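You operate a simulated robot arm through the tools that you are given. There is no shell and no other tool.

Carry out the task below with a simulated two-armed robot. There is one attempt and no reset: what you move stays moved.

JOB
Pick up the small box marked "pins" from the top of the silver bench with one hand, pass it to the other hand and put it on the fourth shelf from the bottom of the grey rack. Set down upright: small box.

It is judged by the outcome, as a careful person would: the job done as asked, and still so three seconds after it is handed in. It fails if anything else is knocked over, pushed out of place, dropped, spilled or broken.

ROBOT AND FRAMES
Two 7-joint arms with two-finger parallel grippers on one trunk, on a base that moves. Base frame: it is fixed to the floor where the robot stands at the start and does not move with it; the origin is under the middle of the robot, x ahead of it, y to its left, z up. Readings come in m, degrees, newtons and seconds.
The left shoulder is at the start at [0.07, 0.134, 1.151], the right one opposite. With the tool pointing down near the work surface each hand reaches from about 0.18 to 0.64 m from the robot's upright axis, wherever it stands, measured 20 degrees to its own side. Places, roughly: fourth shelf of the grey rack [-1.8, -1.1, 1.4]; small box [-1.5, -3.5, 1]. Payload 1.57 kg a hand.
The tool frame of a hand sits at the grasp point between the pads (the TCP): z along the fingers, y along the line on which they close. The tips reach 0.03 m beyond it. The gripper opens to 0.08 m. The fingers are 0.017 m wide and 0.012 m thick; the gripper's body (0.04 by 0.082 m) begins 0.08 m behind the TCP.
Orientation is that of the tool frame in the base frame, as a unit quaternion [x, y, z, w]. With the fingers straight down and closing along the base's y, the tool's x points along the base's -x, its y along +y and its z along -z.

CONTROLS
- The arms move only by the tool servo_tool. It takes "left_deltas", "right_deltas" or both (then of equal length, played together; a hand with none holds still); each is a list of rows, each a list of 2 entries, a list of its own where there are three numbers: the shift along the base's x, y, z in m, then the turn, a rotation vector about the base's x, y, z in degrees. In form: [[[tx, ty, tz], [ax, ay, az]], ...]. A call has 1 to 20 rows; each row is the pose to reach, as a shift and turn from the pose commanded when the call began. "left_jaw" and "right_jaw" are, for a hand that has rows, the gripper command, from -1 (fully open) to 1 (shut), values between in proportion, set as the call begins (left out, the last holds). Rows are played at 5 a second. More than 0.05 m and 8.6 degrees between two rows, or a gripper value outside its range, and nothing of the call is played. A pose out of reach is approached as far as the arm can. The call stops where the force on the tool passes 40 N (or 10 N more than at its start, if that is more) or the arm is blocked; 0.2 s more then pass. Each finger travels about 0.153 m/s and halts on what it meets, pressing with about 28 N; the grip force reading is that of the motor and also rises with nothing between the fingers. The clock runs only during rows and for 0.2 s after the last one: add rows that repeat a pose to give the fingers time. It gives the time, the measured TCP pose, the force on the tool (base axes), the opening and the grip force at its end, in the units of the frame above (readings bear some noise), with the torque about the TCP (base axes, N m) and any sound that the robot's microphone picked up, and new pictures: "show" is both (left out), scene, wrist or none (wrist: the cameras of the hands that moved).
- Cameras (640 x 400 px; columns grow to the right, rows downward): "scene" is now at [0.1352, 0.0045, 1.3708]; the picture's right is [0.04, -1.00, 0.00], its down [-0.66, -0.03, -0.75] and it looks along [0.75, 0.03, -0.66] (base axes); focal length 266 px, centre (320, 200). "left" rides on the left gripper at [0.072, 0.007, -0.122] in its tool frame; the picture's right is [-0.09, 1.00, 0.00], its down [-0.84, -0.08, -0.54] and it looks along [-0.54, -0.05, 0.84] (tool axes); focal length 238 px, centre (320, 200). "right" rides on the right gripper at [0.072, -0.007, -0.122] in its tool frame; the picture's right is [0.09, 1.00, 0.00], its down [-0.84, 0.08, -0.54] and it looks along [-0.54, 0.05, 0.84] (tool axes); focal length 238 px, centre (320, 200). There is no depth. A picture from a camera that has moved, and an enlarged one, comes with that camera's place and axes in the base frame and with its lens.
- slide_trunk(by): slides the trunk up (or, below 0, down) by that many m; the arms and the scene camera ride with it, the base frame stays. It gives what a move gives, with no picture.
- steer(legs): drives the robot by 1 to 6 legs, each [ahead, left, turn to the left] in m, m and degrees, along the robot's own axes; the way and the turn of a leg run together, so that a leg with both is an arc; at most 1.5 m and 180 degrees a leg. The arms and the cameras ride along, it lands a little off, and it stops where it bumps. It gives what a move gives, and a new picture of the scene camera.
- head_to(pan, tilt): turns the head with the scene camera to pan (to the left, within 86 degrees either way) and tilt (down, from -29 to 69), counted from straight ahead of the robot. It gives what a move gives, and a new picture of the scene camera.
- enlarge(camera, box): a new picture of the part [left, top, right, bottom] of that camera's present view, enlarged. No time passes.
- finish_job(): hands the job in; it is judged then, once.

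Places have to be worked out from the pictures, the camera data and where the tool is seen. Open the grippers and draw the arms clear of the work before you hand the job in, unless the task says otherwise.

The tools are called after ">>>" by a JSON object that holds its "name" and its "arguments". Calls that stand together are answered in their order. servo_tool: Moves the arms, as the interface text tells. Its arguments: {"type":"object","properties":{"left_deltas":{"type":"array","items":{"type":"array"}},"left_jaw":{"type":"number"},"right_deltas":{"type":"array","items":{"type":"array"}},"right_jaw":{"type":"number"},"show":{"type":"string","enum":["both","scene","wrist","none"]}},"required":[]} The other tools are called the same way: slide_trunk (by) moves the trunk up or down; steer (legs) drives the base; head_to (pan, tilt) turns the head that bears the scene camera; enlarge (camera, box) takes an enlarged picture of a part of a camera's view; finish_job () hands the job in.

At the start:

```text
clock: 0.0
left_eef_pos: [0.4059, 0.1909, 1.1551]
left_orientation: [-0.001, 1.0, 0.0, 0.0]
left_force: [0.0, 0.0, 0.4]
left_moment: [0.01, -0.02, -0.02]
left_width: 0.0801
left_grip_force: 0.1
right_eef_pos: [0.4201, -0.1596, 1.1921]
right_orientation: [0.001, 1.0, 0.0, -0.001]
right_force: [0.8, -0.2, -0.4]
right_moment: [0.02, -0.01, -0.01]
right_width: 0.0802
right_grip_force: 0.1
trunk travel left (down, up): [-0.725, 0.215]
robot x, y, heading: [-0.0006, -0.0009, 0.0]
head pan, tilt (commanded): [2.6, 41.6]
```

scene: 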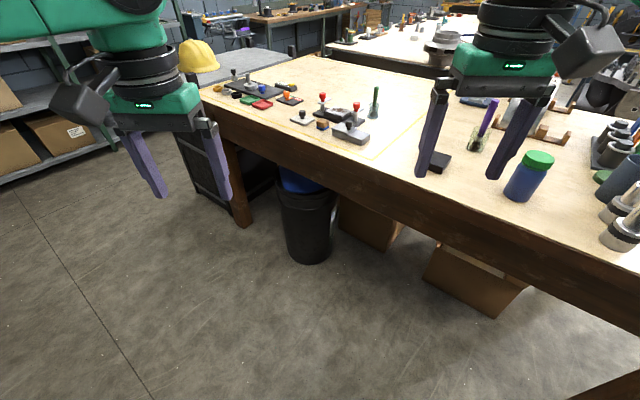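
right: 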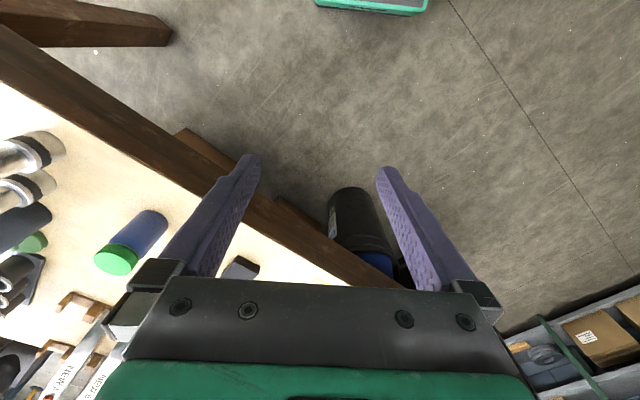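
left: 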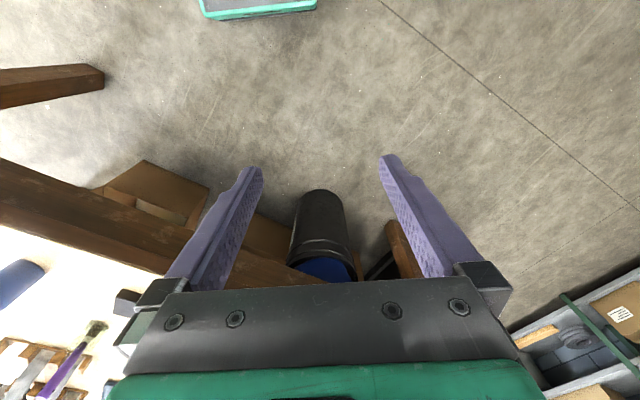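

The robot stands before a wooden bench; the box and the rack are behind and to the right. I turn the head to the right to look at what lies that way before driving.

>>> {"name": "head_to", "arguments": {"pan": -86, "tilt": 20}}

```text
clock: 1.6
left_eef_pos: [0.4073, 0.19, 1.157]
left_orientation: [-0.001, 1.0, 0.0, 0.001]
left_force: [0.6, -0.3, -0.2]
left_moment: [-0.01, -0.02, -0.04]
left_width: 0.0801
left_grip_force: 0.1
right_eef_pos: [0.4206, -0.158, 1.192]
right_orientation: [0.001, 1.0, 0.0, 0.0]
right_force: [-0.6, 0.0, 0.3]
right_moment: [0.0, 0.03, 0.0]
right_width: 0.0798
right_grip_force: 0.1
trunk travel left (down, up): [-0.725, 0.215]
robot x, y, heading: [-0.0009, -0.001, -0.0]
head pan, tilt (commanded): [-85.9, 20.0]
camera scene: at [0.058, -0.0922, 1.4045], right [-1.0, -0.07, 0.0], down [-0.02, 0.34, -0.94], along [0.07, -0.94, -0.34], focal length 266 px, centre (320, 200)
```

scene: 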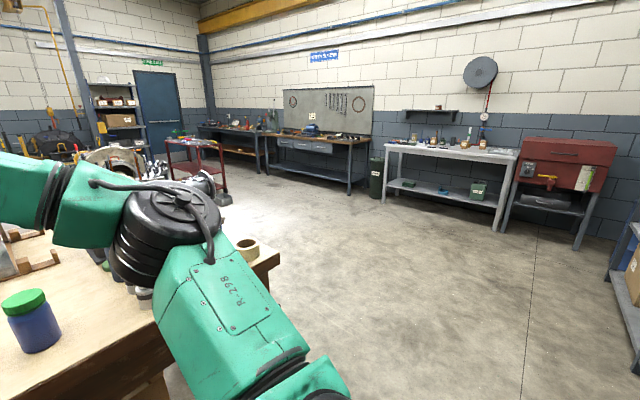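

I see a silver/grey-white bench at right of centre and a rack at the far right edge. I enlarge the bench top.

>>> {"name": "enlarge", "arguments": {"camera": "scene", "box": [370, 90, 530, 190]}}

>>> {"name": "enlarge", "arguments": {"camera": "scene", "box": [480, 120, 640, 380]}}

```text
4.00 times, centred on (450, 140) of scene
camera zoom: at [0.058, -0.0922, 1.4045], right [-1.0, -0.07, 0.0], down [-0.02, 0.34, -0.94], along [0.07, -0.94, -0.34], focal length 1065 px, centre (-200, 440)
```

zoom: 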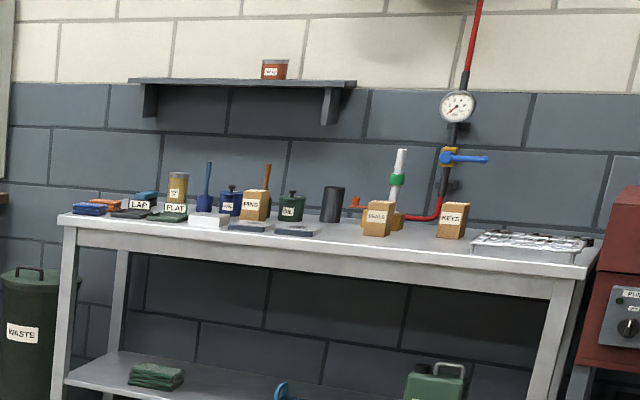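

```text
1.54 times, centred on (560, 250) of scene
camera zoom: at [0.058, -0.0922, 1.4045], right [-1.0, -0.07, 0.0], down [-0.02, 0.34, -0.94], along [0.07, -0.94, -0.34], focal length 410 px, centre (-49, 123)
```

zoom: 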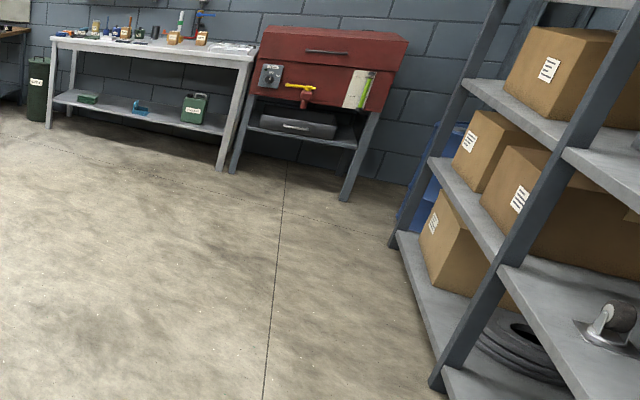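

The bench top carries three small tan boxes, and the left one of those seems to read PINS; the room looks rotated about 35° to my frame. I back off from the wooden bench and turn right to face the silver bench.

>>> {"name": "steer", "arguments": {"legs": [[-0.3, 0, 0], [0, 0, -60], [0, 0, -60]]}}

>>> {"name": "head_to", "arguments": {"pan": -60, "tilt": 15}}

>>> {"name": "head_to", "arguments": {"pan": 0, "tilt": 25}}

```text
clock: 9.0
left_eef_pos: [-0.3442, -0.4492, 1.1549]
left_orientation: [0.867, 0.498, 0.0, 0.0]
left_force: [-0.3, 0.4, 0.2]
left_moment: [-0.02, 0.06, -0.01]
left_width: 0.0801
left_grip_force: 0.1
right_eef_pos: [-0.6523, -0.2838, 1.1924]
right_orientation: [0.868, 0.497, 0.0, 0.001]
right_force: [0.5, 0.1, 0.2]
right_moment: [0.03, 0.02, -0.04]
right_width: 0.0796
right_grip_force: 0.1
trunk travel left (down, up): [-0.725, 0.215]
robot x, y, heading: [-0.3045, 0.0029, -120.4]
head pan, tilt (commanded): [-85.9, 20.0]
camera scene: at [-0.4115, -0.0022, 1.4046], right [0.44, 0.9, 0.0], down [0.31, -0.15, -0.94], along [-0.84, 0.42, -0.34], focal length 266 px, centre (320, 200)
```

scene: 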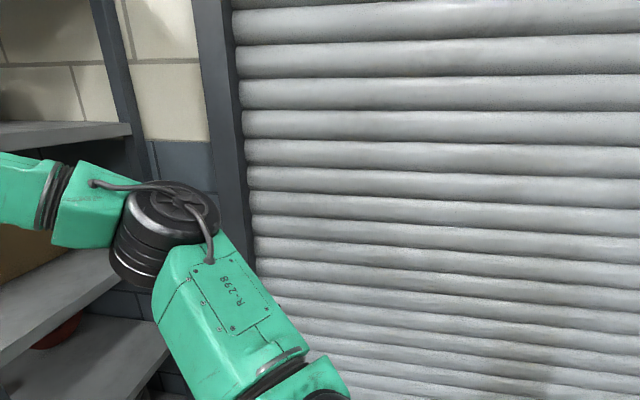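

```text
clock: 9.9
left_eef_pos: [-0.3456, -0.449, 1.1542]
left_orientation: [0.868, 0.497, 0.0, 0.0]
left_force: [1.3, 0.8, -1.2]
left_moment: [-0.01, -0.01, 0.01]
left_width: 0.0799
left_grip_force: 0.0
right_eef_pos: [-0.6537, -0.2831, 1.1924]
right_orientation: [0.868, 0.496, -0.001, 0.001]
right_force: [0.0, 0.0, 0.6]
right_moment: [0.01, -0.02, -0.01]
right_width: 0.08
right_grip_force: 0.1
trunk travel left (down, up): [-0.725, 0.215]
robot x, y, heading: [-0.3073, 0.002, -120.5]
head pan, tilt (commanded): [-60.0, 15.0]
camera scene: at [-0.4216, -0.0426, 1.4127], right [0.01, 1.0, 0.0], down [0.26, 0.0, -0.97], along [-0.97, 0.01, -0.26], focal length 266 px, centre (320, 200)
```

scene: 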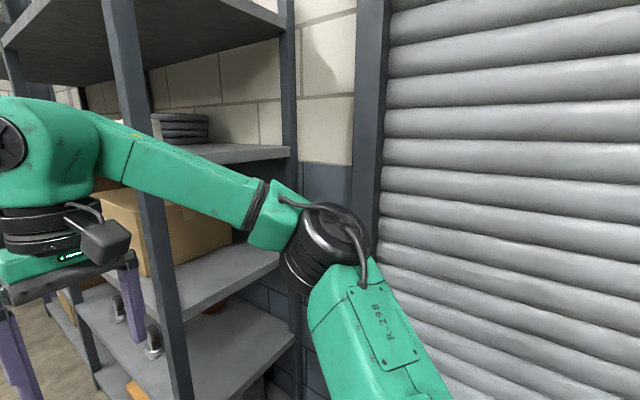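

```text
clock: 11.2
left_eef_pos: [-0.3453, -0.4482, 1.1545]
left_orientation: [0.867, 0.498, 0.001, 0.0]
left_force: [0.3, 0.3, 0.2]
left_moment: [0.03, -0.01, -0.01]
left_width: 0.0803
left_grip_force: 0.1
right_eef_pos: [-0.6539, -0.2834, 1.1933]
right_orientation: [0.868, 0.496, 0.0, 0.001]
right_force: [-0.2, -0.3, -0.8]
right_moment: [0.05, -0.02, 0.0]
right_width: 0.08
right_grip_force: 0.0
trunk travel left (down, up): [-0.725, 0.215]
robot x, y, heading: [-0.3033, -0.0002, -120.6]
head pan, tilt (commanded): [0.0, 25.0]
camera scene: at [-0.3749, -0.1228, 1.3964], right [-0.86, 0.51, 0.0], down [0.21, 0.36, -0.91], along [-0.46, -0.78, -0.42], focal length 266 px, centre (320, 200)
```

scene: 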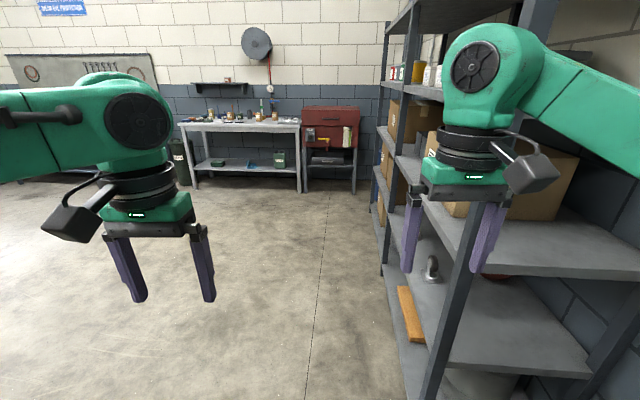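

The rack is on my right: posts near (-0.95,-0.37), (-1.63,-1.3), (-2.26,-2.2); the bench lies ahead. I enlarge the bench and the rack to read labels and count shelves.

>>> {"name": "enlarge", "arguments": {"camera": "scene", "box": [176, 80, 312, 165]}}

>>> {"name": "enlarge", "arguments": {"camera": "scene", "box": [360, 0, 560, 125]}}

>>> {"name": "enlarge", "arguments": {"camera": "scene", "box": [340, 0, 640, 400]}}

```text
4.71 times, centred on (244, 122) of scene
camera zoom: at [-0.3749, -0.1228, 1.3964], right [-0.86, 0.51, 0.0], down [0.21, 0.36, -0.91], along [-0.46, -0.78, -0.42], focal length 1253 px, centre (678, 565)
```

zoom: 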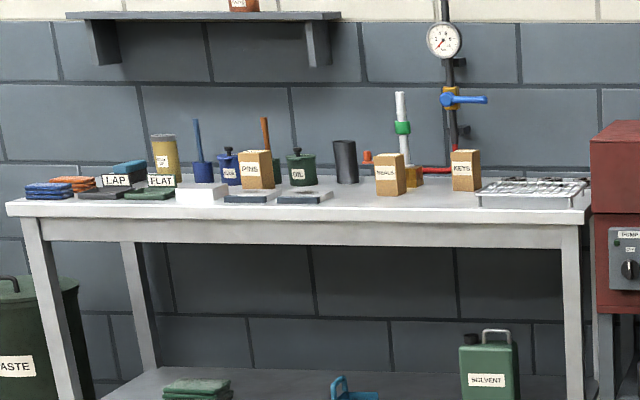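

```text
3.20 times, centred on (460, 62) of scene
camera zoom: at [-0.3749, -0.1228, 1.3964], right [-0.86, 0.51, 0.0], down [0.21, 0.36, -0.91], along [-0.46, -0.78, -0.42], focal length 852 px, centre (-128, 640)
```

zoom: 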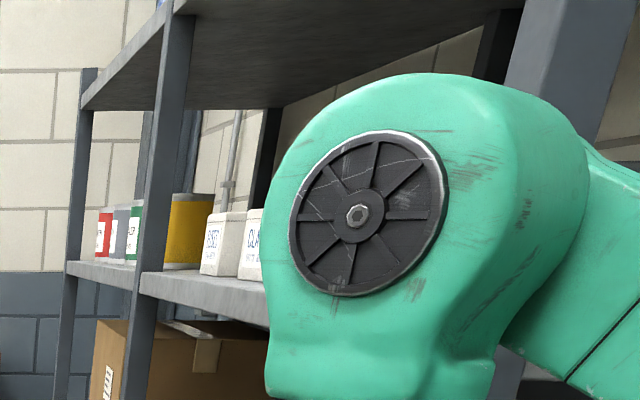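

```text
1.00 times, centred on (490, 200) of scene (not enlarged: the box is as wide or as high as the picture)
camera zoom: at [-0.3749, -0.1228, 1.3964], right [-0.86, 0.51, 0.0], down [0.21, 0.36, -0.91], along [-0.46, -0.78, -0.42], focal length 266 px, centre (150, 200)
```

zoom: 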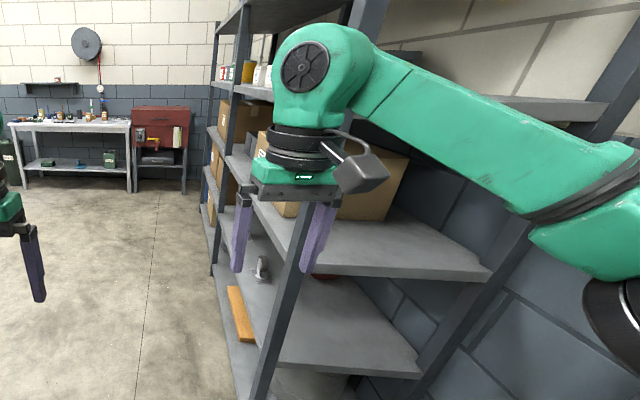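

The PINS box is the left tan box at about (-1.2,-3.9), about 0.34 m behind the bench's front edge; shelf four is at about 1.35 m, level with the paint cans. I sidestep left to clear the rack post with my right elbow, then drive ahead toward the bench.

>>> {"name": "steer", "arguments": {"legs": [[0, 0.33, 0], [1.3, 0.1, 0]]}}

```text
clock: 19.4
left_eef_pos: [-0.6547, -1.7559, 1.1561]
left_orientation: [0.874, 0.486, 0.0, 0.0]
left_force: [0.1, -0.3, 0.0]
left_moment: [0.0, -0.01, -0.01]
left_width: 0.0802
left_grip_force: 0.0
right_eef_pos: [-0.9584, -1.5822, 1.1928]
right_orientation: [0.875, 0.484, -0.001, 0.001]
right_force: [-0.7, 0.3, 0.2]
right_moment: [-0.01, 0.0, 0.01]
right_width: 0.08
right_grip_force: 0.1
trunk travel left (down, up): [-0.725, 0.215]
robot x, y, heading: [-0.6033, -1.3122, -122.0]
head pan, tilt (commanded): [0.0, 25.0]
camera scene: at [-0.6758, -1.4304, 1.3965], right [-0.85, 0.53, 0.0], down [0.22, 0.36, -0.91], along [-0.48, -0.77, -0.42], focal length 266 px, centre (320, 200)
```

scene: 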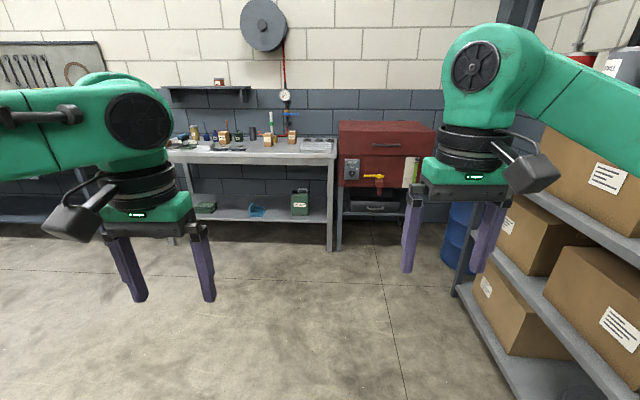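

I'm now 2.6 m from the box; I enlarge the bench and also look at the rack to my right to plan where the box will go.

>>> {"name": "enlarge", "arguments": {"camera": "scene", "box": [160, 105, 344, 220]}}

>>> {"name": "head_to", "arguments": {"pan": -75, "tilt": 5}}

>>> {"name": "head_to", "arguments": {"pan": -86, "tilt": 0}}

```text
3.48 times, centred on (252, 162) of scene
camera zoom: at [-0.6758, -1.4304, 1.3965], right [-0.85, 0.53, 0.0], down [0.22, 0.36, -0.91], along [-0.48, -0.77, -0.42], focal length 926 px, centre (556, 330)
```

zoom: 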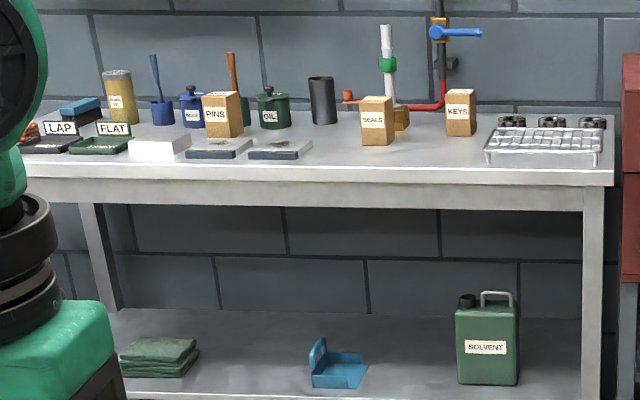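

```text
clock: 20.9
left_eef_pos: [-0.6561, -1.7572, 1.155]
left_orientation: [0.874, 0.486, 0.0, 0.001]
left_force: [0.2, -0.2, -0.2]
left_moment: [-0.05, 0.01, -0.03]
left_width: 0.0799
left_grip_force: 0.1
right_eef_pos: [-0.9587, -1.5842, 1.1921]
right_orientation: [0.875, 0.485, 0.0, 0.0]
right_force: [0.5, -0.6, 0.1]
right_moment: [-0.01, 0.03, 0.0]
right_width: 0.0801
right_grip_force: 0.0
trunk travel left (down, up): [-0.725, 0.215]
robot x, y, heading: [-0.6052, -1.312, -122.0]
head pan, tilt (commanded): [-75.0, 5.0]
camera scene: at [-0.7151, -1.3259, 1.4289], right [0.29, 0.96, 0.0], down [0.08, -0.03, -1.0], along [-0.95, 0.29, -0.09], focal length 266 px, centre (320, 200)
```

scene: 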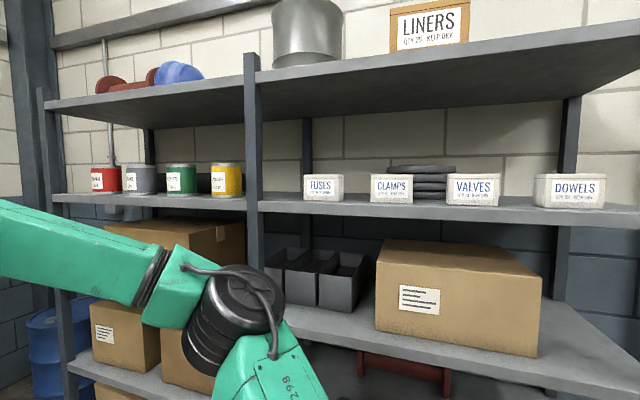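

```text
clock: 21.6
left_eef_pos: [-0.6556, -1.7572, 1.1547]
left_orientation: [0.874, 0.485, -0.001, 0.0]
left_force: [-0.3, -0.3, 0.0]
left_moment: [-0.03, 0.0, -0.03]
left_width: 0.0801
left_grip_force: 0.0
right_eef_pos: [-0.9592, -1.5831, 1.1908]
right_orientation: [0.875, 0.484, 0.001, 0.0]
right_force: [-0.2, 0.2, 0.2]
right_moment: [0.02, 0.0, 0.04]
right_width: 0.0801
right_grip_force: 0.1
trunk travel left (down, up): [-0.725, 0.215]
robot x, y, heading: [-0.6029, -1.3135, -122.0]
head pan, tilt (commanded): [-85.9, 0.0]
camera scene: at [-0.7068, -1.3105, 1.4368], right [0.47, 0.88, 0.0], down [0.0, 0.0, -1.0], along [-0.88, 0.47, 0.0], focal length 266 px, centre (320, 200)
```

scene: 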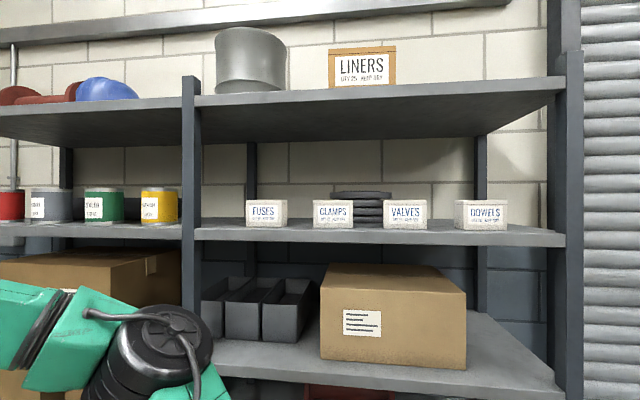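

The label PINS is clear now, and shelf four carries white labelled boxes set back from its front edge with a free strip in front. I drive closer to the bench, shifting left so that the PINS box is slightly left of my axis, staying about 1 m away for a better look.

>>> {"name": "steer", "arguments": {"legs": [[1.25, 0.6, 0]]}}

>>> {"name": "head_to", "arguments": {"pan": 8, "tilt": 25}}

>>> {"name": "enlarge", "arguments": {"camera": "scene", "box": [200, 120, 440, 270]}}

```text
clock: 28.5
left_eef_pos: [-0.8314, -3.1332, 1.155]
left_orientation: [0.879, 0.477, -0.001, 0.001]
left_force: [-0.8, -0.5, 0.2]
left_moment: [0.02, 0.0, -0.02]
left_width: 0.08
left_grip_force: 0.0
right_eef_pos: [-1.1308, -2.954, 1.1916]
right_orientation: [0.88, 0.475, -0.001, 0.0]
right_force: [-0.4, -0.8, -0.7]
right_moment: [0.0, 0.04, -0.01]
right_width: 0.08
right_grip_force: 0.0
trunk travel left (down, up): [-0.725, 0.215]
robot x, y, heading: [-0.7684, -2.6877, -123.2]
head pan, tilt (commanded): [-85.9, 0.0]
camera scene: at [-0.8728, -2.6852, 1.4368], right [0.49, 0.87, 0.0], down [0.0, 0.0, -1.0], along [-0.87, 0.49, 0.0], focal length 266 px, centre (320, 200)
```

scene: 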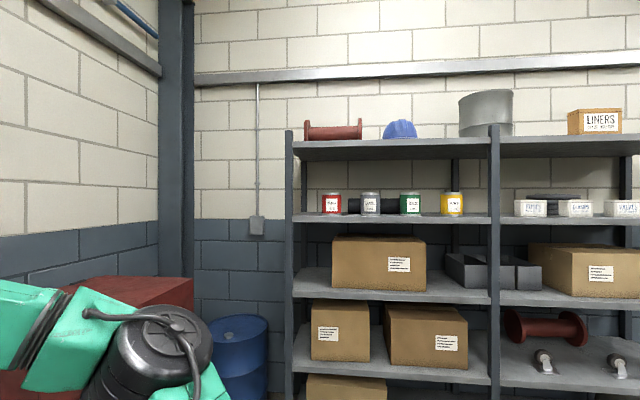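

```text
clock: 30.2
left_eef_pos: [-0.8312, -3.1328, 1.1562]
left_orientation: [0.879, 0.476, 0.0, -0.001]
left_force: [0.0, -0.2, -0.3]
left_moment: [-0.01, -0.04, 0.02]
left_width: 0.0801
left_grip_force: 0.1
right_eef_pos: [-1.1307, -2.9533, 1.1924]
right_orientation: [0.88, 0.474, 0.0, 0.0]
right_force: [-0.3, -0.3, 0.0]
right_moment: [0.03, 0.0, 0.0]
right_width: 0.0797
right_grip_force: 0.0
trunk travel left (down, up): [-0.725, 0.215]
robot x, y, heading: [-0.7666, -2.6854, -123.3]
head pan, tilt (commanded): [8.0, 25.0]
camera scene: at [-0.8335, -2.8128, 1.3965], right [-0.9, 0.43, 0.0], down [0.18, 0.38, -0.91], along [-0.39, -0.82, -0.42], focal length 266 px, centre (320, 200)
```

scene: 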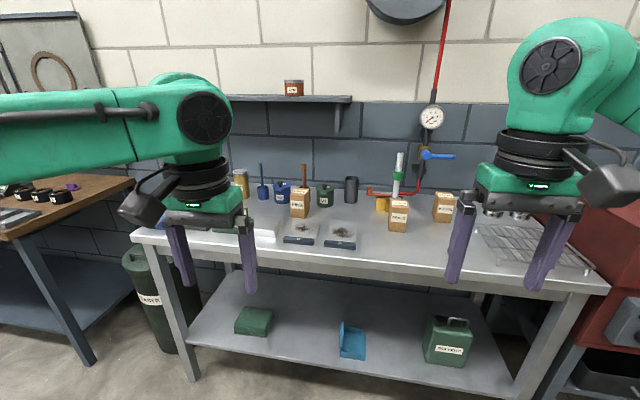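

```text
2.67 times, centred on (320, 195) of scene
camera zoom: at [-0.8335, -2.8128, 1.3965], right [-0.9, 0.43, 0.0], down [0.18, 0.38, -0.91], along [-0.39, -0.82, -0.42], focal length 710 px, centre (320, 213)
```

zoom: 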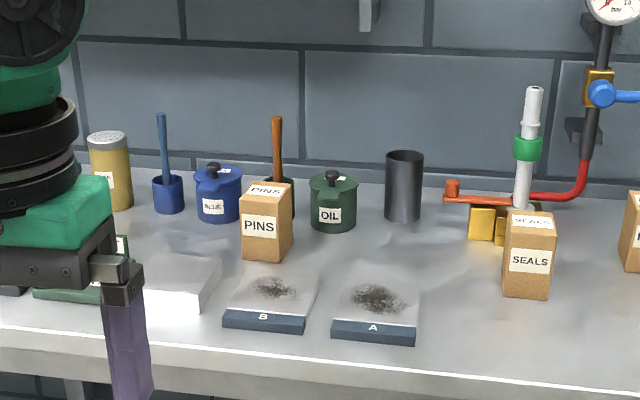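

The bench is now in good view: PINS stands behind tray B, with the blue pot, a brush jar and the OIL can behind it. I enlarge around it for measuring.

>>> {"name": "enlarge", "arguments": {"camera": "scene", "box": [260, 160, 340, 210]}}

>>> {"name": "enlarge", "arguments": {"camera": "scene", "box": [230, 180, 390, 280]}}

```text
8.00 times, centred on (300, 185) of scene
camera zoom: at [-0.8335, -2.8128, 1.3965], right [-0.9, 0.43, 0.0], down [0.18, 0.38, -0.91], along [-0.39, -0.82, -0.42], focal length 2130 px, centre (480, 320)
```

zoom: 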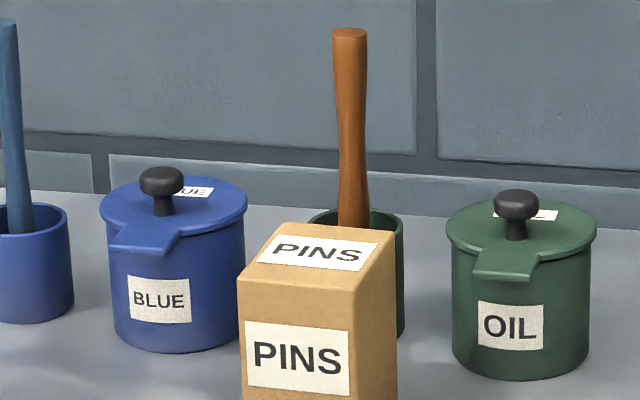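

```text
4.00 times, centred on (310, 230) of scene
camera zoom: at [-0.8335, -2.8128, 1.3965], right [-0.9, 0.43, 0.0], down [0.18, 0.38, -0.91], along [-0.39, -0.82, -0.42], focal length 1065 px, centre (360, 80)
```

zoom: 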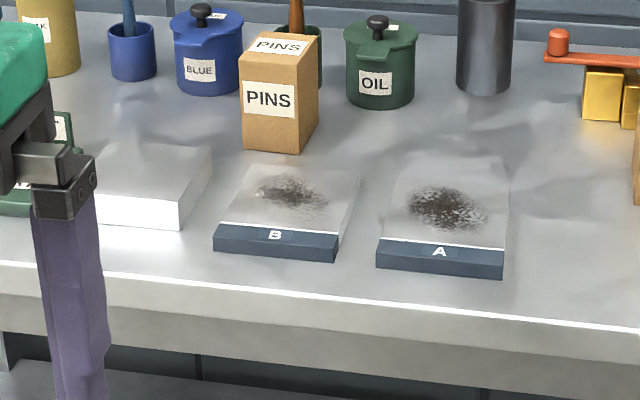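

The PINS box is about 5.5 × 7 × 9 cm, square to the bench, centred near (-1.16,-3.69), roughly 0.25 m behind the bench edge. I close in carefully by 0.40 m, squaring up to the bench.

>>> {"name": "steer", "arguments": {"legs": [[0.4, 0.04, -2]]}}

>>> {"name": "head_to", "arguments": {"pan": 15, "tilt": 42}}

>>> {"name": "enlarge", "arguments": {"camera": "scene", "box": [200, 60, 440, 210]}}

```text
clock: 32.7
left_eef_pos: [-1.0436, -3.4805, 1.1553]
left_orientation: [0.89, 0.455, -0.002, 0.0]
left_force: [0.5, 0.2, 0.4]
left_moment: [0.0, -0.01, 0.02]
left_width: 0.0802
left_grip_force: 0.1
right_eef_pos: [-1.3336, -3.2871, 1.1917]
right_orientation: [0.891, 0.454, -0.001, 0.001]
right_force: [-0.3, 0.3, -0.2]
right_moment: [-0.02, 0.01, -0.01]
right_width: 0.08
right_grip_force: 0.1
trunk travel left (down, up): [-0.725, 0.215]
robot x, y, heading: [-0.9563, -3.0389, -125.9]
head pan, tilt (commanded): [8.0, 25.0]
camera scene: at [-1.0298, -3.1594, 1.3966], right [-0.88, 0.47, 0.0], down [0.2, 0.37, -0.91], along [-0.42, -0.8, -0.42], focal length 266 px, centre (320, 200)
```

scene: 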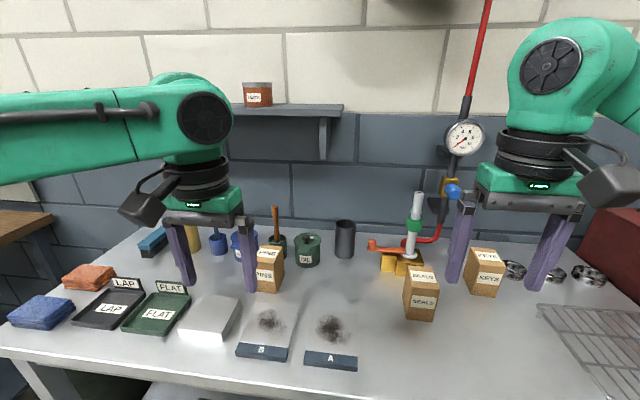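

```text
clock: 33.5
left_eef_pos: [-1.0434, -3.4817, 1.1542]
left_orientation: [0.89, 0.456, 0.0, -0.001]
left_force: [0.4, -0.4, 0.2]
left_moment: [-0.04, -0.02, 0.01]
left_width: 0.0802
left_grip_force: 0.0
right_eef_pos: [-1.3343, -3.288, 1.1911]
right_orientation: [0.891, 0.455, 0.0, 0.0]
right_force: [-0.1, 0.6, -0.4]
right_moment: [-0.01, 0.02, -0.01]
right_width: 0.0799
right_grip_force: 0.0
trunk travel left (down, up): [-0.725, 0.215]
robot x, y, heading: [-0.959, -3.0406, -126.2]
head pan, tilt (commanded): [15.0, 42.0]
camera scene: at [-1.0175, -3.1576, 1.3702], right [-0.93, 0.36, 0.0], down [0.24, 0.63, -0.74], along [-0.26, -0.69, -0.67], focal length 266 px, centre (320, 200)
```

scene: 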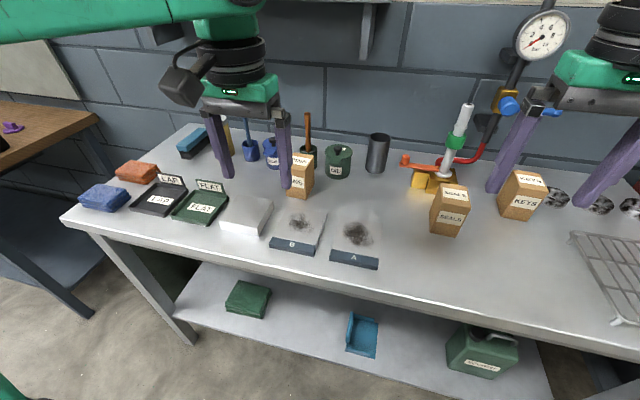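

```text
2.67 times, centred on (320, 135) of scene
camera zoom: at [-1.0175, -3.1576, 1.3702], right [-0.93, 0.36, 0.0], down [0.24, 0.63, -0.74], along [-0.26, -0.69, -0.67], focal length 710 px, centre (320, 373)
```

zoom: 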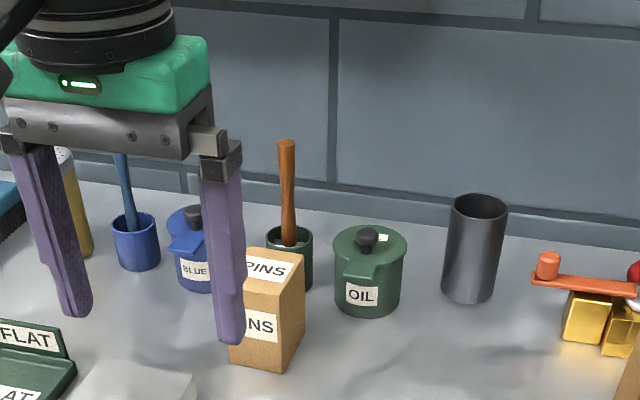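

I take the left wrist camera's view for a second line of sight at the box.

>>> {"name": "enlarge", "arguments": {"camera": "left", "box": [0, 0, 640, 400]}}

>>> {"name": "enlarge", "arguments": {"camera": "scene", "box": [240, 120, 400, 270]}}

```text
1.00 times, centred on (320, 200) of left (not enlarged: the box is as wide or as high as the picture)
camera zoom: at [-0.9961, -3.4268, 1.2781], right [0.75, -0.66, 0.0], down [-0.55, -0.63, 0.54], along [-0.36, -0.41, -0.84], focal length 238 px, centre (320, 200)
```

zoom: 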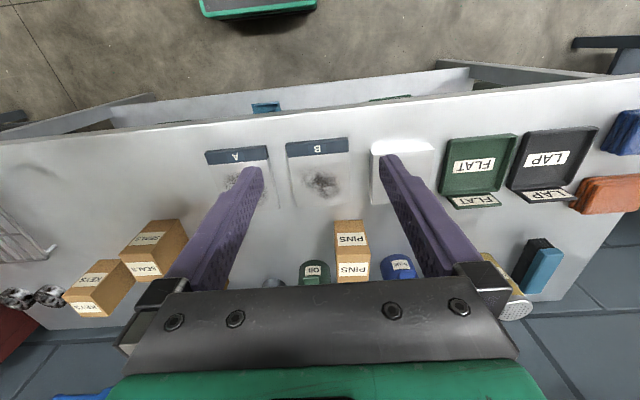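

```text
2.67 times, centred on (320, 195) of scene
camera zoom: at [-1.0175, -3.1576, 1.3702], right [-0.93, 0.36, 0.0], down [0.24, 0.63, -0.74], along [-0.26, -0.69, -0.67], focal length 710 px, centre (320, 213)
```

zoom: 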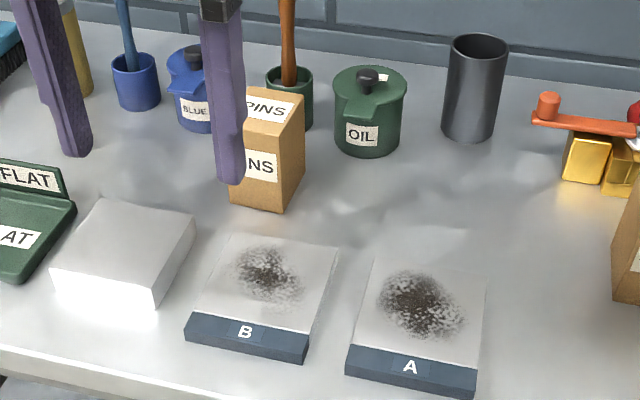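

The wrist view shows the box between the fingers' line of sight; I enlarge it for corner measurements.

>>> {"name": "enlarge", "arguments": {"camera": "left", "box": [280, 190, 440, 290]}}

>>> {"name": "enlarge", "arguments": {"camera": "scene", "box": [260, 130, 340, 210]}}

```text
4.00 times, centred on (360, 240) of left
camera zoom: at [-0.9961, -3.4268, 1.2781], right [0.75, -0.66, 0.0], down [-0.55, -0.63, 0.54], along [-0.36, -0.41, -0.84], focal length 953 px, centre (160, 40)
```

zoom: 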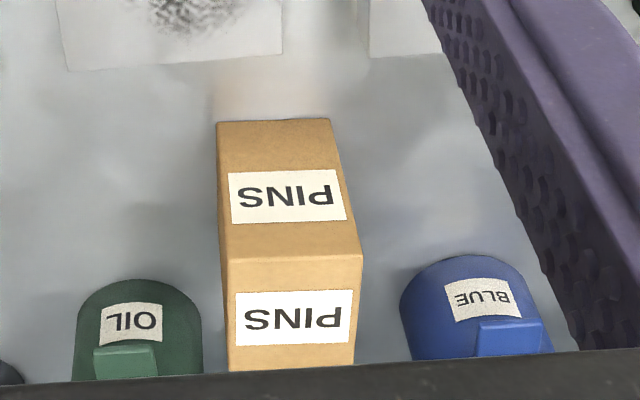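

```text
5.00 times, centred on (300, 170) of scene
camera zoom: at [-1.0175, -3.1576, 1.3702], right [-0.93, 0.36, 0.0], down [0.24, 0.63, -0.74], along [-0.26, -0.69, -0.67], focal length 1331 px, centre (420, 350)
```

zoom: 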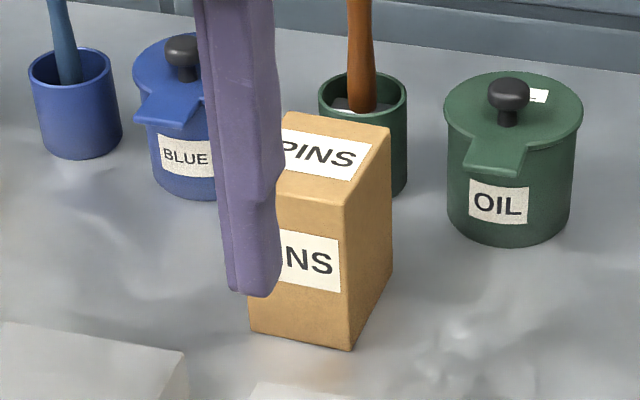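

Triangulating the two views: bench top z≈0.875, box top z≈0.976, box 0.061 wide × 0.074 deep, centre (-1.177,-3.731), yaw along heading -128°. It is 0.69 m ahead of my axis, so I creep 0.12 m forward (bench edge will be ~0.30 m, base front ~0.25 m) and square up.

>>> {"name": "steer", "arguments": {"legs": [[0.11, 0.04, -2]]}}

>>> {"name": "enlarge", "arguments": {"camera": "left", "box": [0, 0, 640, 400]}}

```text
clock: 34.7
left_eef_pos: [-1.0929, -3.5891, 1.1558]
left_orientation: [0.898, 0.441, -0.001, 0.001]
left_force: [-0.1, 1.4, 0.4]
left_moment: [-0.03, -0.01, 0.0]
left_width: 0.08
left_grip_force: 0.1
right_eef_pos: [-1.3763, -3.3858, 1.1928]
right_orientation: [0.898, 0.44, -0.001, 0.001]
right_force: [-0.5, 0.2, -0.2]
right_moment: [-0.01, -0.01, 0.0]
right_width: 0.0798
right_grip_force: 0.0
trunk travel left (down, up): [-0.725, 0.215]
robot x, y, heading: [-0.9948, -3.1489, -127.7]
head pan, tilt (commanded): [15.0, 42.0]
camera scene: at [-1.0551, -3.2659, 1.3704], right [-0.92, 0.39, 0.0], down [0.26, 0.62, -0.74], along [-0.29, -0.69, -0.67], focal length 266 px, centre (320, 200)
```

scene: 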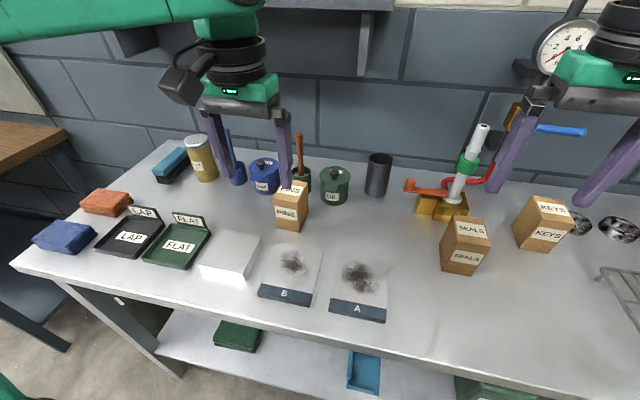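

```text
1.00 times, centred on (320, 200) of left (not enlarged: the box is as wide or as high as the picture)
camera zoom: at [-1.0429, -3.5358, 1.2789], right [0.73, -0.68, 0.0], down [-0.57, -0.61, 0.54], along [-0.37, -0.4, -0.84], focal length 238 px, centre (320, 200)
```

zoom: 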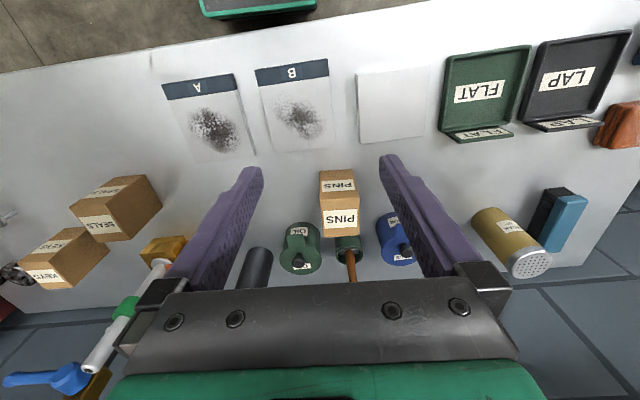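

The box is in front of the left hand with clear space either side (pots are 7+ cm further back, brush top ≈1.06 m about 11 cm behind). I move the open left hand above the box, staying 5 cm over its top, to check the alignment.

>>> {"name": "servo_tool", "arguments": {"left_deltas": [[[-0.02, -0.034, 0], [0, 0, 0]], [[-0.04, -0.068, 0], [0, 0, 0]], [[-0.06, -0.102, -0.02], [0, 0, 0]], [[-0.0771, -0.1323, -0.04], [0, 0, 0]], [[-0.0771, -0.1323, -0.07], [0, 0, -0.3]], [[-0.0771, -0.1323, -0.096], [0, 0, -0.3]], [[-0.0771, -0.1323, -0.096], [0, 0, -0.3]]], "left_jaw": -1, "show": "both"}}

```text
clock: 36.3
left_eef_pos: [-1.1674, -3.7194, 1.0593]
left_orientation: [0.899, 0.439, -0.001, 0.0]
left_force: [0.4, 0.7, 0.2]
left_moment: [0.02, -0.04, 0.01]
left_width: 0.0802
left_grip_force: 0.0
left hand out of reach, approached as far as the arm can: row 4, 5
right_eef_pos: [-1.3759, -3.3865, 1.1924]
right_orientation: [0.898, 0.44, -0.001, 0.0]
right_force: [-0.5, 0.1, 0.3]
right_moment: [0.01, 0.0, 0.01]
right_width: 0.0797
right_grip_force: 0.0
trunk travel left (down, up): [-0.725, 0.215]
robot x, y, heading: [-0.9924, -3.1526, -127.7]
head pan, tilt (commanded): [15.0, 42.0]
camera scene: at [-1.0557, -3.2677, 1.3702], right [-0.92, 0.39, 0.0], down [0.26, 0.62, -0.74], along [-0.29, -0.69, -0.67], focal length 266 px, centre (320, 200)
camera left: at [-1.1177, -3.6675, 1.1809], right [0.73, -0.69, 0.0], down [-0.57, -0.61, 0.54], along [-0.37, -0.4, -0.84], focal length 238 px, centre (320, 200)
```

scene: 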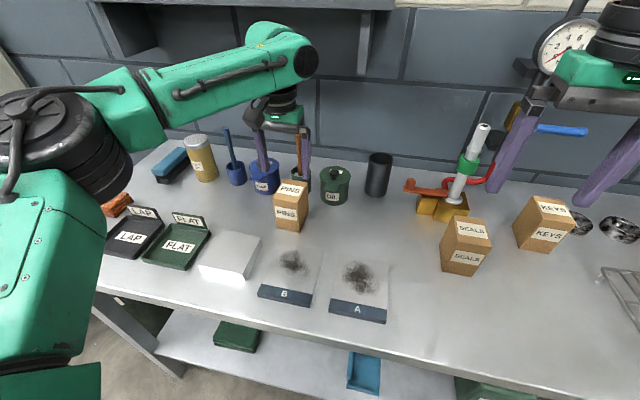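
left: 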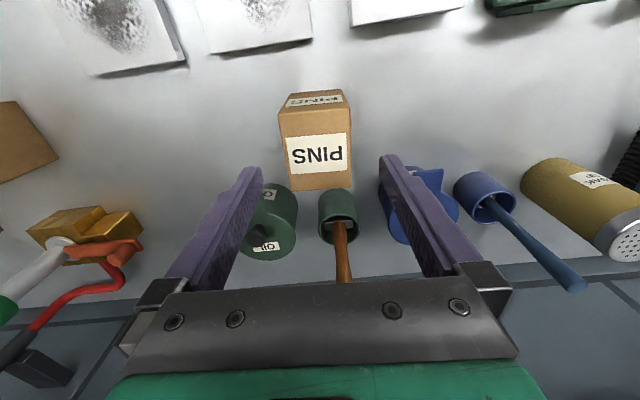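

The hand is laterally centred on the box and 13 mm towards its front side, yaw matched. I go straight down so that the tips end about 4.7 cm above the bench.

>>> {"name": "servo_tool", "arguments": {"left_deltas": [[[0, 0, -0.03], [0, 0, 0]], [[0, 0, -0.055], [0, 0, 0]], [[0, 0, -0.08], [0, 0, 0]], [[0, 0, -0.107], [0, 0, 0]], [[0, 0, -0.107], [0, 0, 0]], [[0, 0, -0.107], [0, 0, 0]]], "left_jaw": -1, "show": "both"}}

```text
clock: 37.7
left_eef_pos: [-1.1624, -3.7179, 0.9524]
left_orientation: [0.899, 0.438, -0.002, 0.001]
left_force: [-0.2, 1.1, 0.1]
left_moment: [-0.02, 0.04, -0.04]
left_width: 0.08
left_grip_force: 0.0
left hand out of reach, approached as far as the arm can: row 3, 4, 5, 6
right_eef_pos: [-1.3768, -3.3877, 1.1929]
right_orientation: [0.898, 0.439, -0.001, 0.001]
right_force: [-0.5, -0.1, -0.6]
right_moment: [0.0, 0.0, 0.0]
right_width: 0.0801
right_grip_force: 0.1
trunk travel left (down, up): [-0.725, 0.215]
robot x, y, heading: [-0.9925, -3.1539, -127.6]
head pan, tilt (commanded): [15.0, 42.0]
camera scene: at [-1.0559, -3.2678, 1.3702], right [-0.92, 0.39, 0.0], down [0.26, 0.62, -0.74], along [-0.29, -0.69, -0.67], focal length 266 px, centre (320, 200)
camera left: at [-1.1137, -3.6652, 1.0758], right [0.73, -0.69, 0.0], down [-0.57, -0.61, 0.54], along [-0.37, -0.4, -0.84], focal length 238 px, centre (320, 200)
```

scene: 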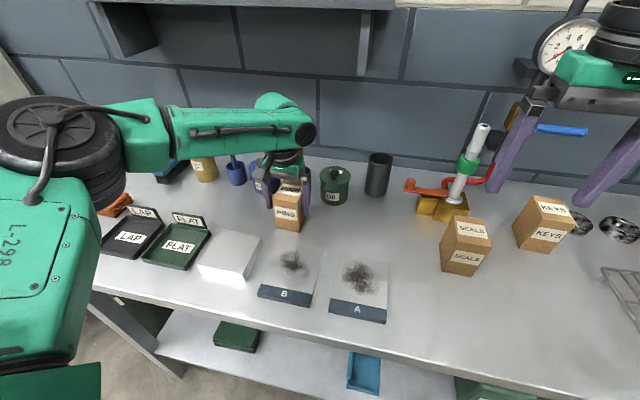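
left: 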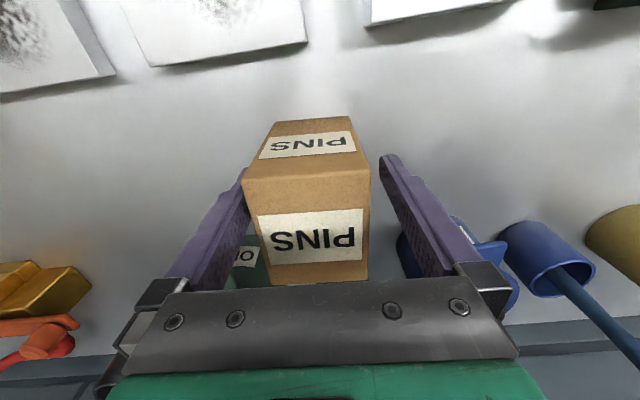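

At the reach limit the hand drifted 4 mm left of centre. I go back up where the arm reaches well, and will lower the hand with the trunk instead.

>>> {"name": "servo_tool", "arguments": {"left_deltas": [[[0, 0, 0.03], [0, 0, 0]], [[0, 0, 0.06], [0, 0, 0]], [[0, 0, 0.09], [0, 0, 0]], [[-0.001, 0.001, 0.107], [0, 0, 0]], [[-0.001, 0.001, 0.107], [0, 0, 0]], [[-0.001, 0.001, 0.107], [0, 0, 0]]], "left_jaw": -1, "show": "wrist"}}

>>> {"name": "slide_trunk", "arguments": {"by": -0.04}}

>>> {"name": "enlarge", "arguments": {"camera": "left", "box": [0, 0, 640, 400]}}

```text
clock: 39.1
left_eef_pos: [-1.1646, -3.7162, 1.0603]
left_orientation: [0.899, 0.438, -0.001, 0.001]
left_force: [-0.9, 0.1, -0.8]
left_moment: [0.01, 0.0, -0.02]
left_width: 0.0801
left_grip_force: 0.0
right_eef_pos: [-1.3769, -3.3872, 1.193]
right_orientation: [0.898, 0.44, 0.0, 0.0]
right_force: [0.6, -0.1, -0.4]
right_moment: [-0.01, 0.03, 0.0]
right_width: 0.0799
right_grip_force: 0.1
trunk travel left (down, up): [-0.725, 0.215]
robot x, y, heading: [-0.9931, -3.1512, -127.6]
head pan, tilt (commanded): [15.0, 42.0]
camera left: at [-1.1145, -3.6638, 1.1826], right [0.73, -0.69, 0.0], down [-0.58, -0.61, 0.54], along [-0.37, -0.4, -0.84], focal length 238 px, centre (320, 200)
```

left: 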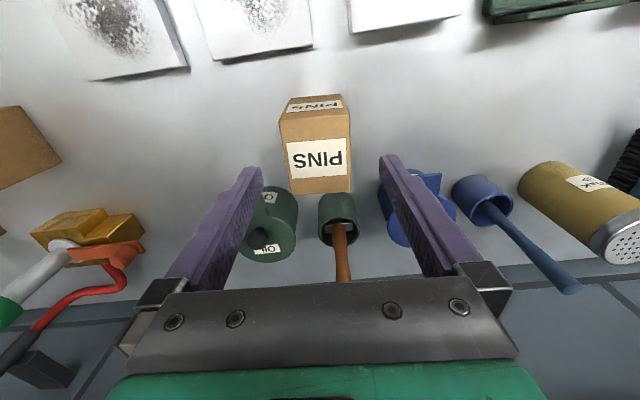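

```text
clock: 40.0
left_eef_pos: [-1.1643, -3.7169, 1.0195]
left_orientation: [0.899, 0.438, 0.0, 0.0]
left_force: [-0.1, 0.1, -0.6]
left_moment: [-0.02, 0.02, 0.03]
left_width: 0.0803
left_grip_force: 0.1
right_eef_pos: [-1.3762, -3.3866, 1.1533]
right_orientation: [0.898, 0.441, 0.0, 0.001]
right_force: [-0.2, 0.3, 0.0]
right_moment: [-0.02, 0.0, 0.02]
right_width: 0.0801
right_grip_force: 0.0
trunk travel left (down, up): [-0.685, 0.255]
robot x, y, heading: [-0.9924, -3.1481, -127.9]
head pan, tilt (commanded): [15.0, 42.0]
```

```text
1.00 times, centred on (320, 200) of left (not enlarged: the box is as wide or as high as the picture)
camera zoom: at [-1.1144, -3.6635, 1.1426], right [0.73, -0.69, 0.0], down [-0.58, -0.61, 0.54], along [-0.37, -0.4, -0.84], focal length 238 px, centre (320, 200)
```

zoom: 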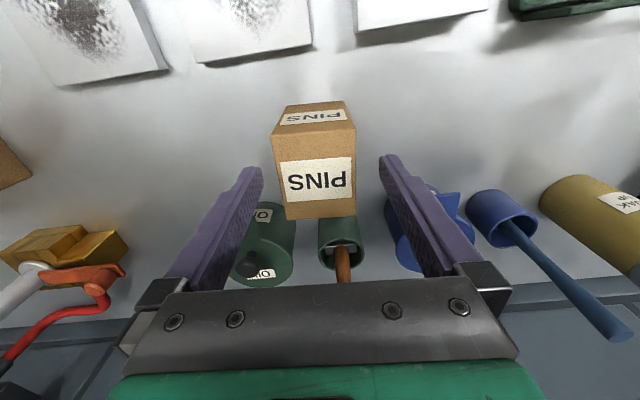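

The box sits 3 mm to the right of the finger midline and 17 mm ahead of the TCP. I lower the trunk 3 cm more, nudge the hand by that amount, then check.

>>> {"name": "servo_tool", "arguments": {"left_deltas": [[[-0.0049, -0.0014, 0], [0, 0, 0]], [[-0.0049, -0.0014, 0], [0, 0, 0]]], "left_jaw": -1, "show": "wrist"}}

>>> {"name": "slide_trunk", "arguments": {"by": -0.03}}

>>> {"name": "enlarge", "arguments": {"camera": "left", "box": [0, 0, 640, 400]}}

```text
clock: 40.6
left_eef_pos: [-1.1678, -3.7166, 1.02]
left_orientation: [0.899, 0.438, 0.0, 0.0]
left_force: [-0.5, -0.6, 0.0]
left_moment: [-0.02, 0.02, 0.0]
left_width: 0.0799
left_grip_force: 0.1
right_eef_pos: [-1.3756, -3.3867, 1.152]
right_orientation: [0.898, 0.44, -0.001, 0.0]
right_force: [0.2, -1.1, 0.6]
right_moment: [0.02, 0.05, -0.01]
right_width: 0.0798
right_grip_force: 0.0
trunk travel left (down, up): [-0.685, 0.255]
robot x, y, heading: [-0.9931, -3.153, -127.9]
head pan, tilt (commanded): [15.0, 42.0]
camera left: at [-1.1189, -3.6646, 1.1428], right [0.73, -0.69, 0.0], down [-0.58, -0.61, 0.54], along [-0.37, -0.4, -0.84], focal length 238 px, centre (320, 200)
```

left: 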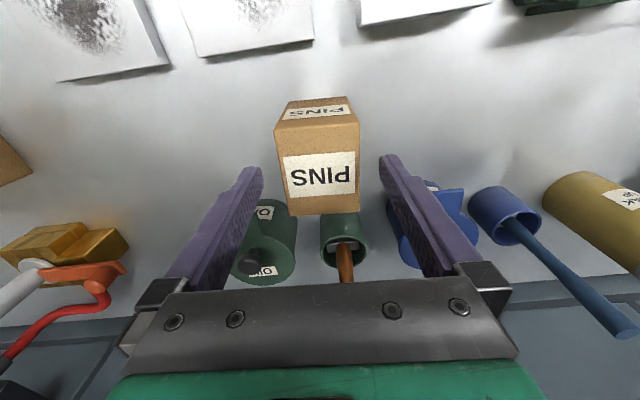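

```text
clock: 41.3
left_eef_pos: [-1.1689, -3.7182, 0.9899]
left_orientation: [0.899, 0.437, -0.001, 0.001]
left_force: [0.4, -0.7, -0.2]
left_moment: [0.04, -0.01, -0.01]
left_width: 0.0801
left_grip_force: 0.2
right_eef_pos: [-1.3768, -3.3865, 1.122]
right_orientation: [0.898, 0.44, -0.001, 0.0]
right_force: [-0.6, 0.2, -0.6]
right_moment: [-0.02, -0.04, 0.02]
right_width: 0.0801
right_grip_force: 0.1
trunk travel left (down, up): [-0.655, 0.285]
robot x, y, heading: [-0.9935, -3.1545, -127.6]
head pan, tilt (commanded): [15.0, 42.0]
```

```text
1.00 times, centred on (320, 200) of left (not enlarged: the box is as wide or as high as the picture)
camera zoom: at [-1.119, -3.6645, 1.1128], right [0.73, -0.69, 0.0], down [-0.58, -0.61, 0.54], along [-0.37, -0.4, -0.84], focal length 238 px, centre (320, 200)
```

zoom: 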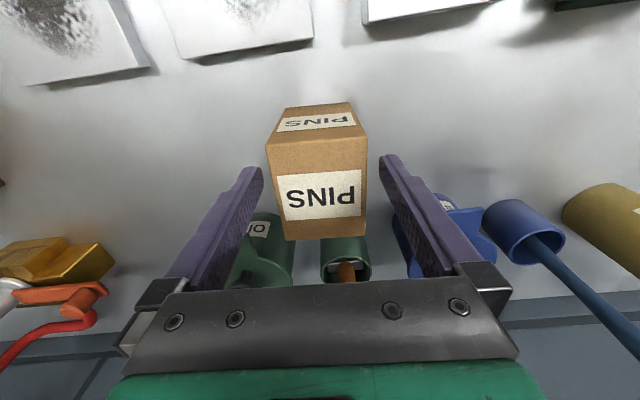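

The box is now centred between the fingers. I lower the trunk another 3.7 cm to the grasp height.

>>> {"name": "slide_trunk", "arguments": {"by": -0.037}}

>>> {"name": "enlarge", "arguments": {"camera": "left", "box": [0, 0, 640, 400]}}

>>> {"name": "enlarge", "arguments": {"camera": "scene", "box": [200, 100, 440, 250]}}

```text
clock: 42.1
left_eef_pos: [-1.1678, -3.7164, 0.9531]
left_orientation: [0.899, 0.439, -0.001, 0.001]
left_force: [-0.2, 0.6, 0.9]
left_moment: [0.0, 0.02, 0.01]
left_width: 0.08
left_grip_force: 0.1
right_eef_pos: [-1.3767, -3.3876, 1.0856]
right_orientation: [0.898, 0.44, -0.001, 0.0]
right_force: [0.2, -0.3, 0.3]
right_moment: [0.0, 0.01, 0.01]
right_width: 0.0799
right_grip_force: 0.0
trunk travel left (down, up): [-0.618, 0.322]
robot x, y, heading: [-0.9934, -3.1552, -127.5]
head pan, tilt (commanded): [15.0, 42.0]
```

```text
1.00 times, centred on (320, 200) of left (not enlarged: the box is as wide or as high as the picture)
camera zoom: at [-1.119, -3.6645, 1.0758], right [0.73, -0.69, 0.0], down [-0.58, -0.61, 0.54], along [-0.37, -0.4, -0.84], focal length 238 px, centre (320, 200)
```

zoom: 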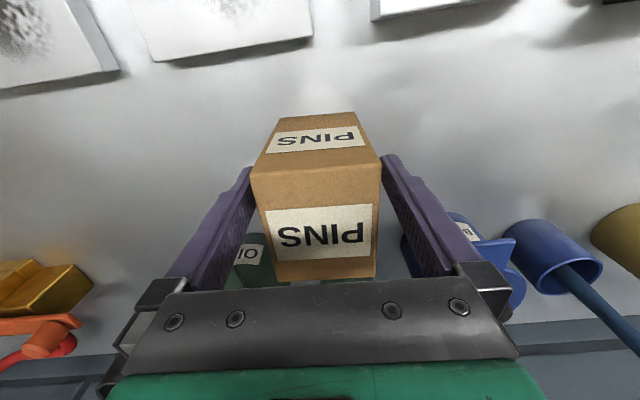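

```text
2.67 times, centred on (320, 175) of scene
camera zoom: at [-1.0557, -3.2675, 1.2632], right [-0.92, 0.39, 0.0], down [0.26, 0.62, -0.74], along [-0.29, -0.69, -0.67], focal length 710 px, centre (320, 267)
```

zoom: 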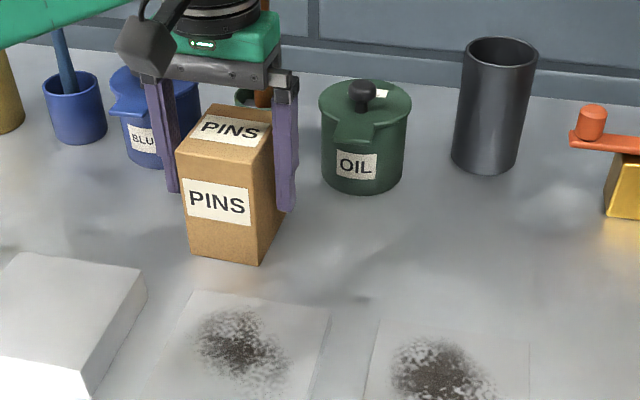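

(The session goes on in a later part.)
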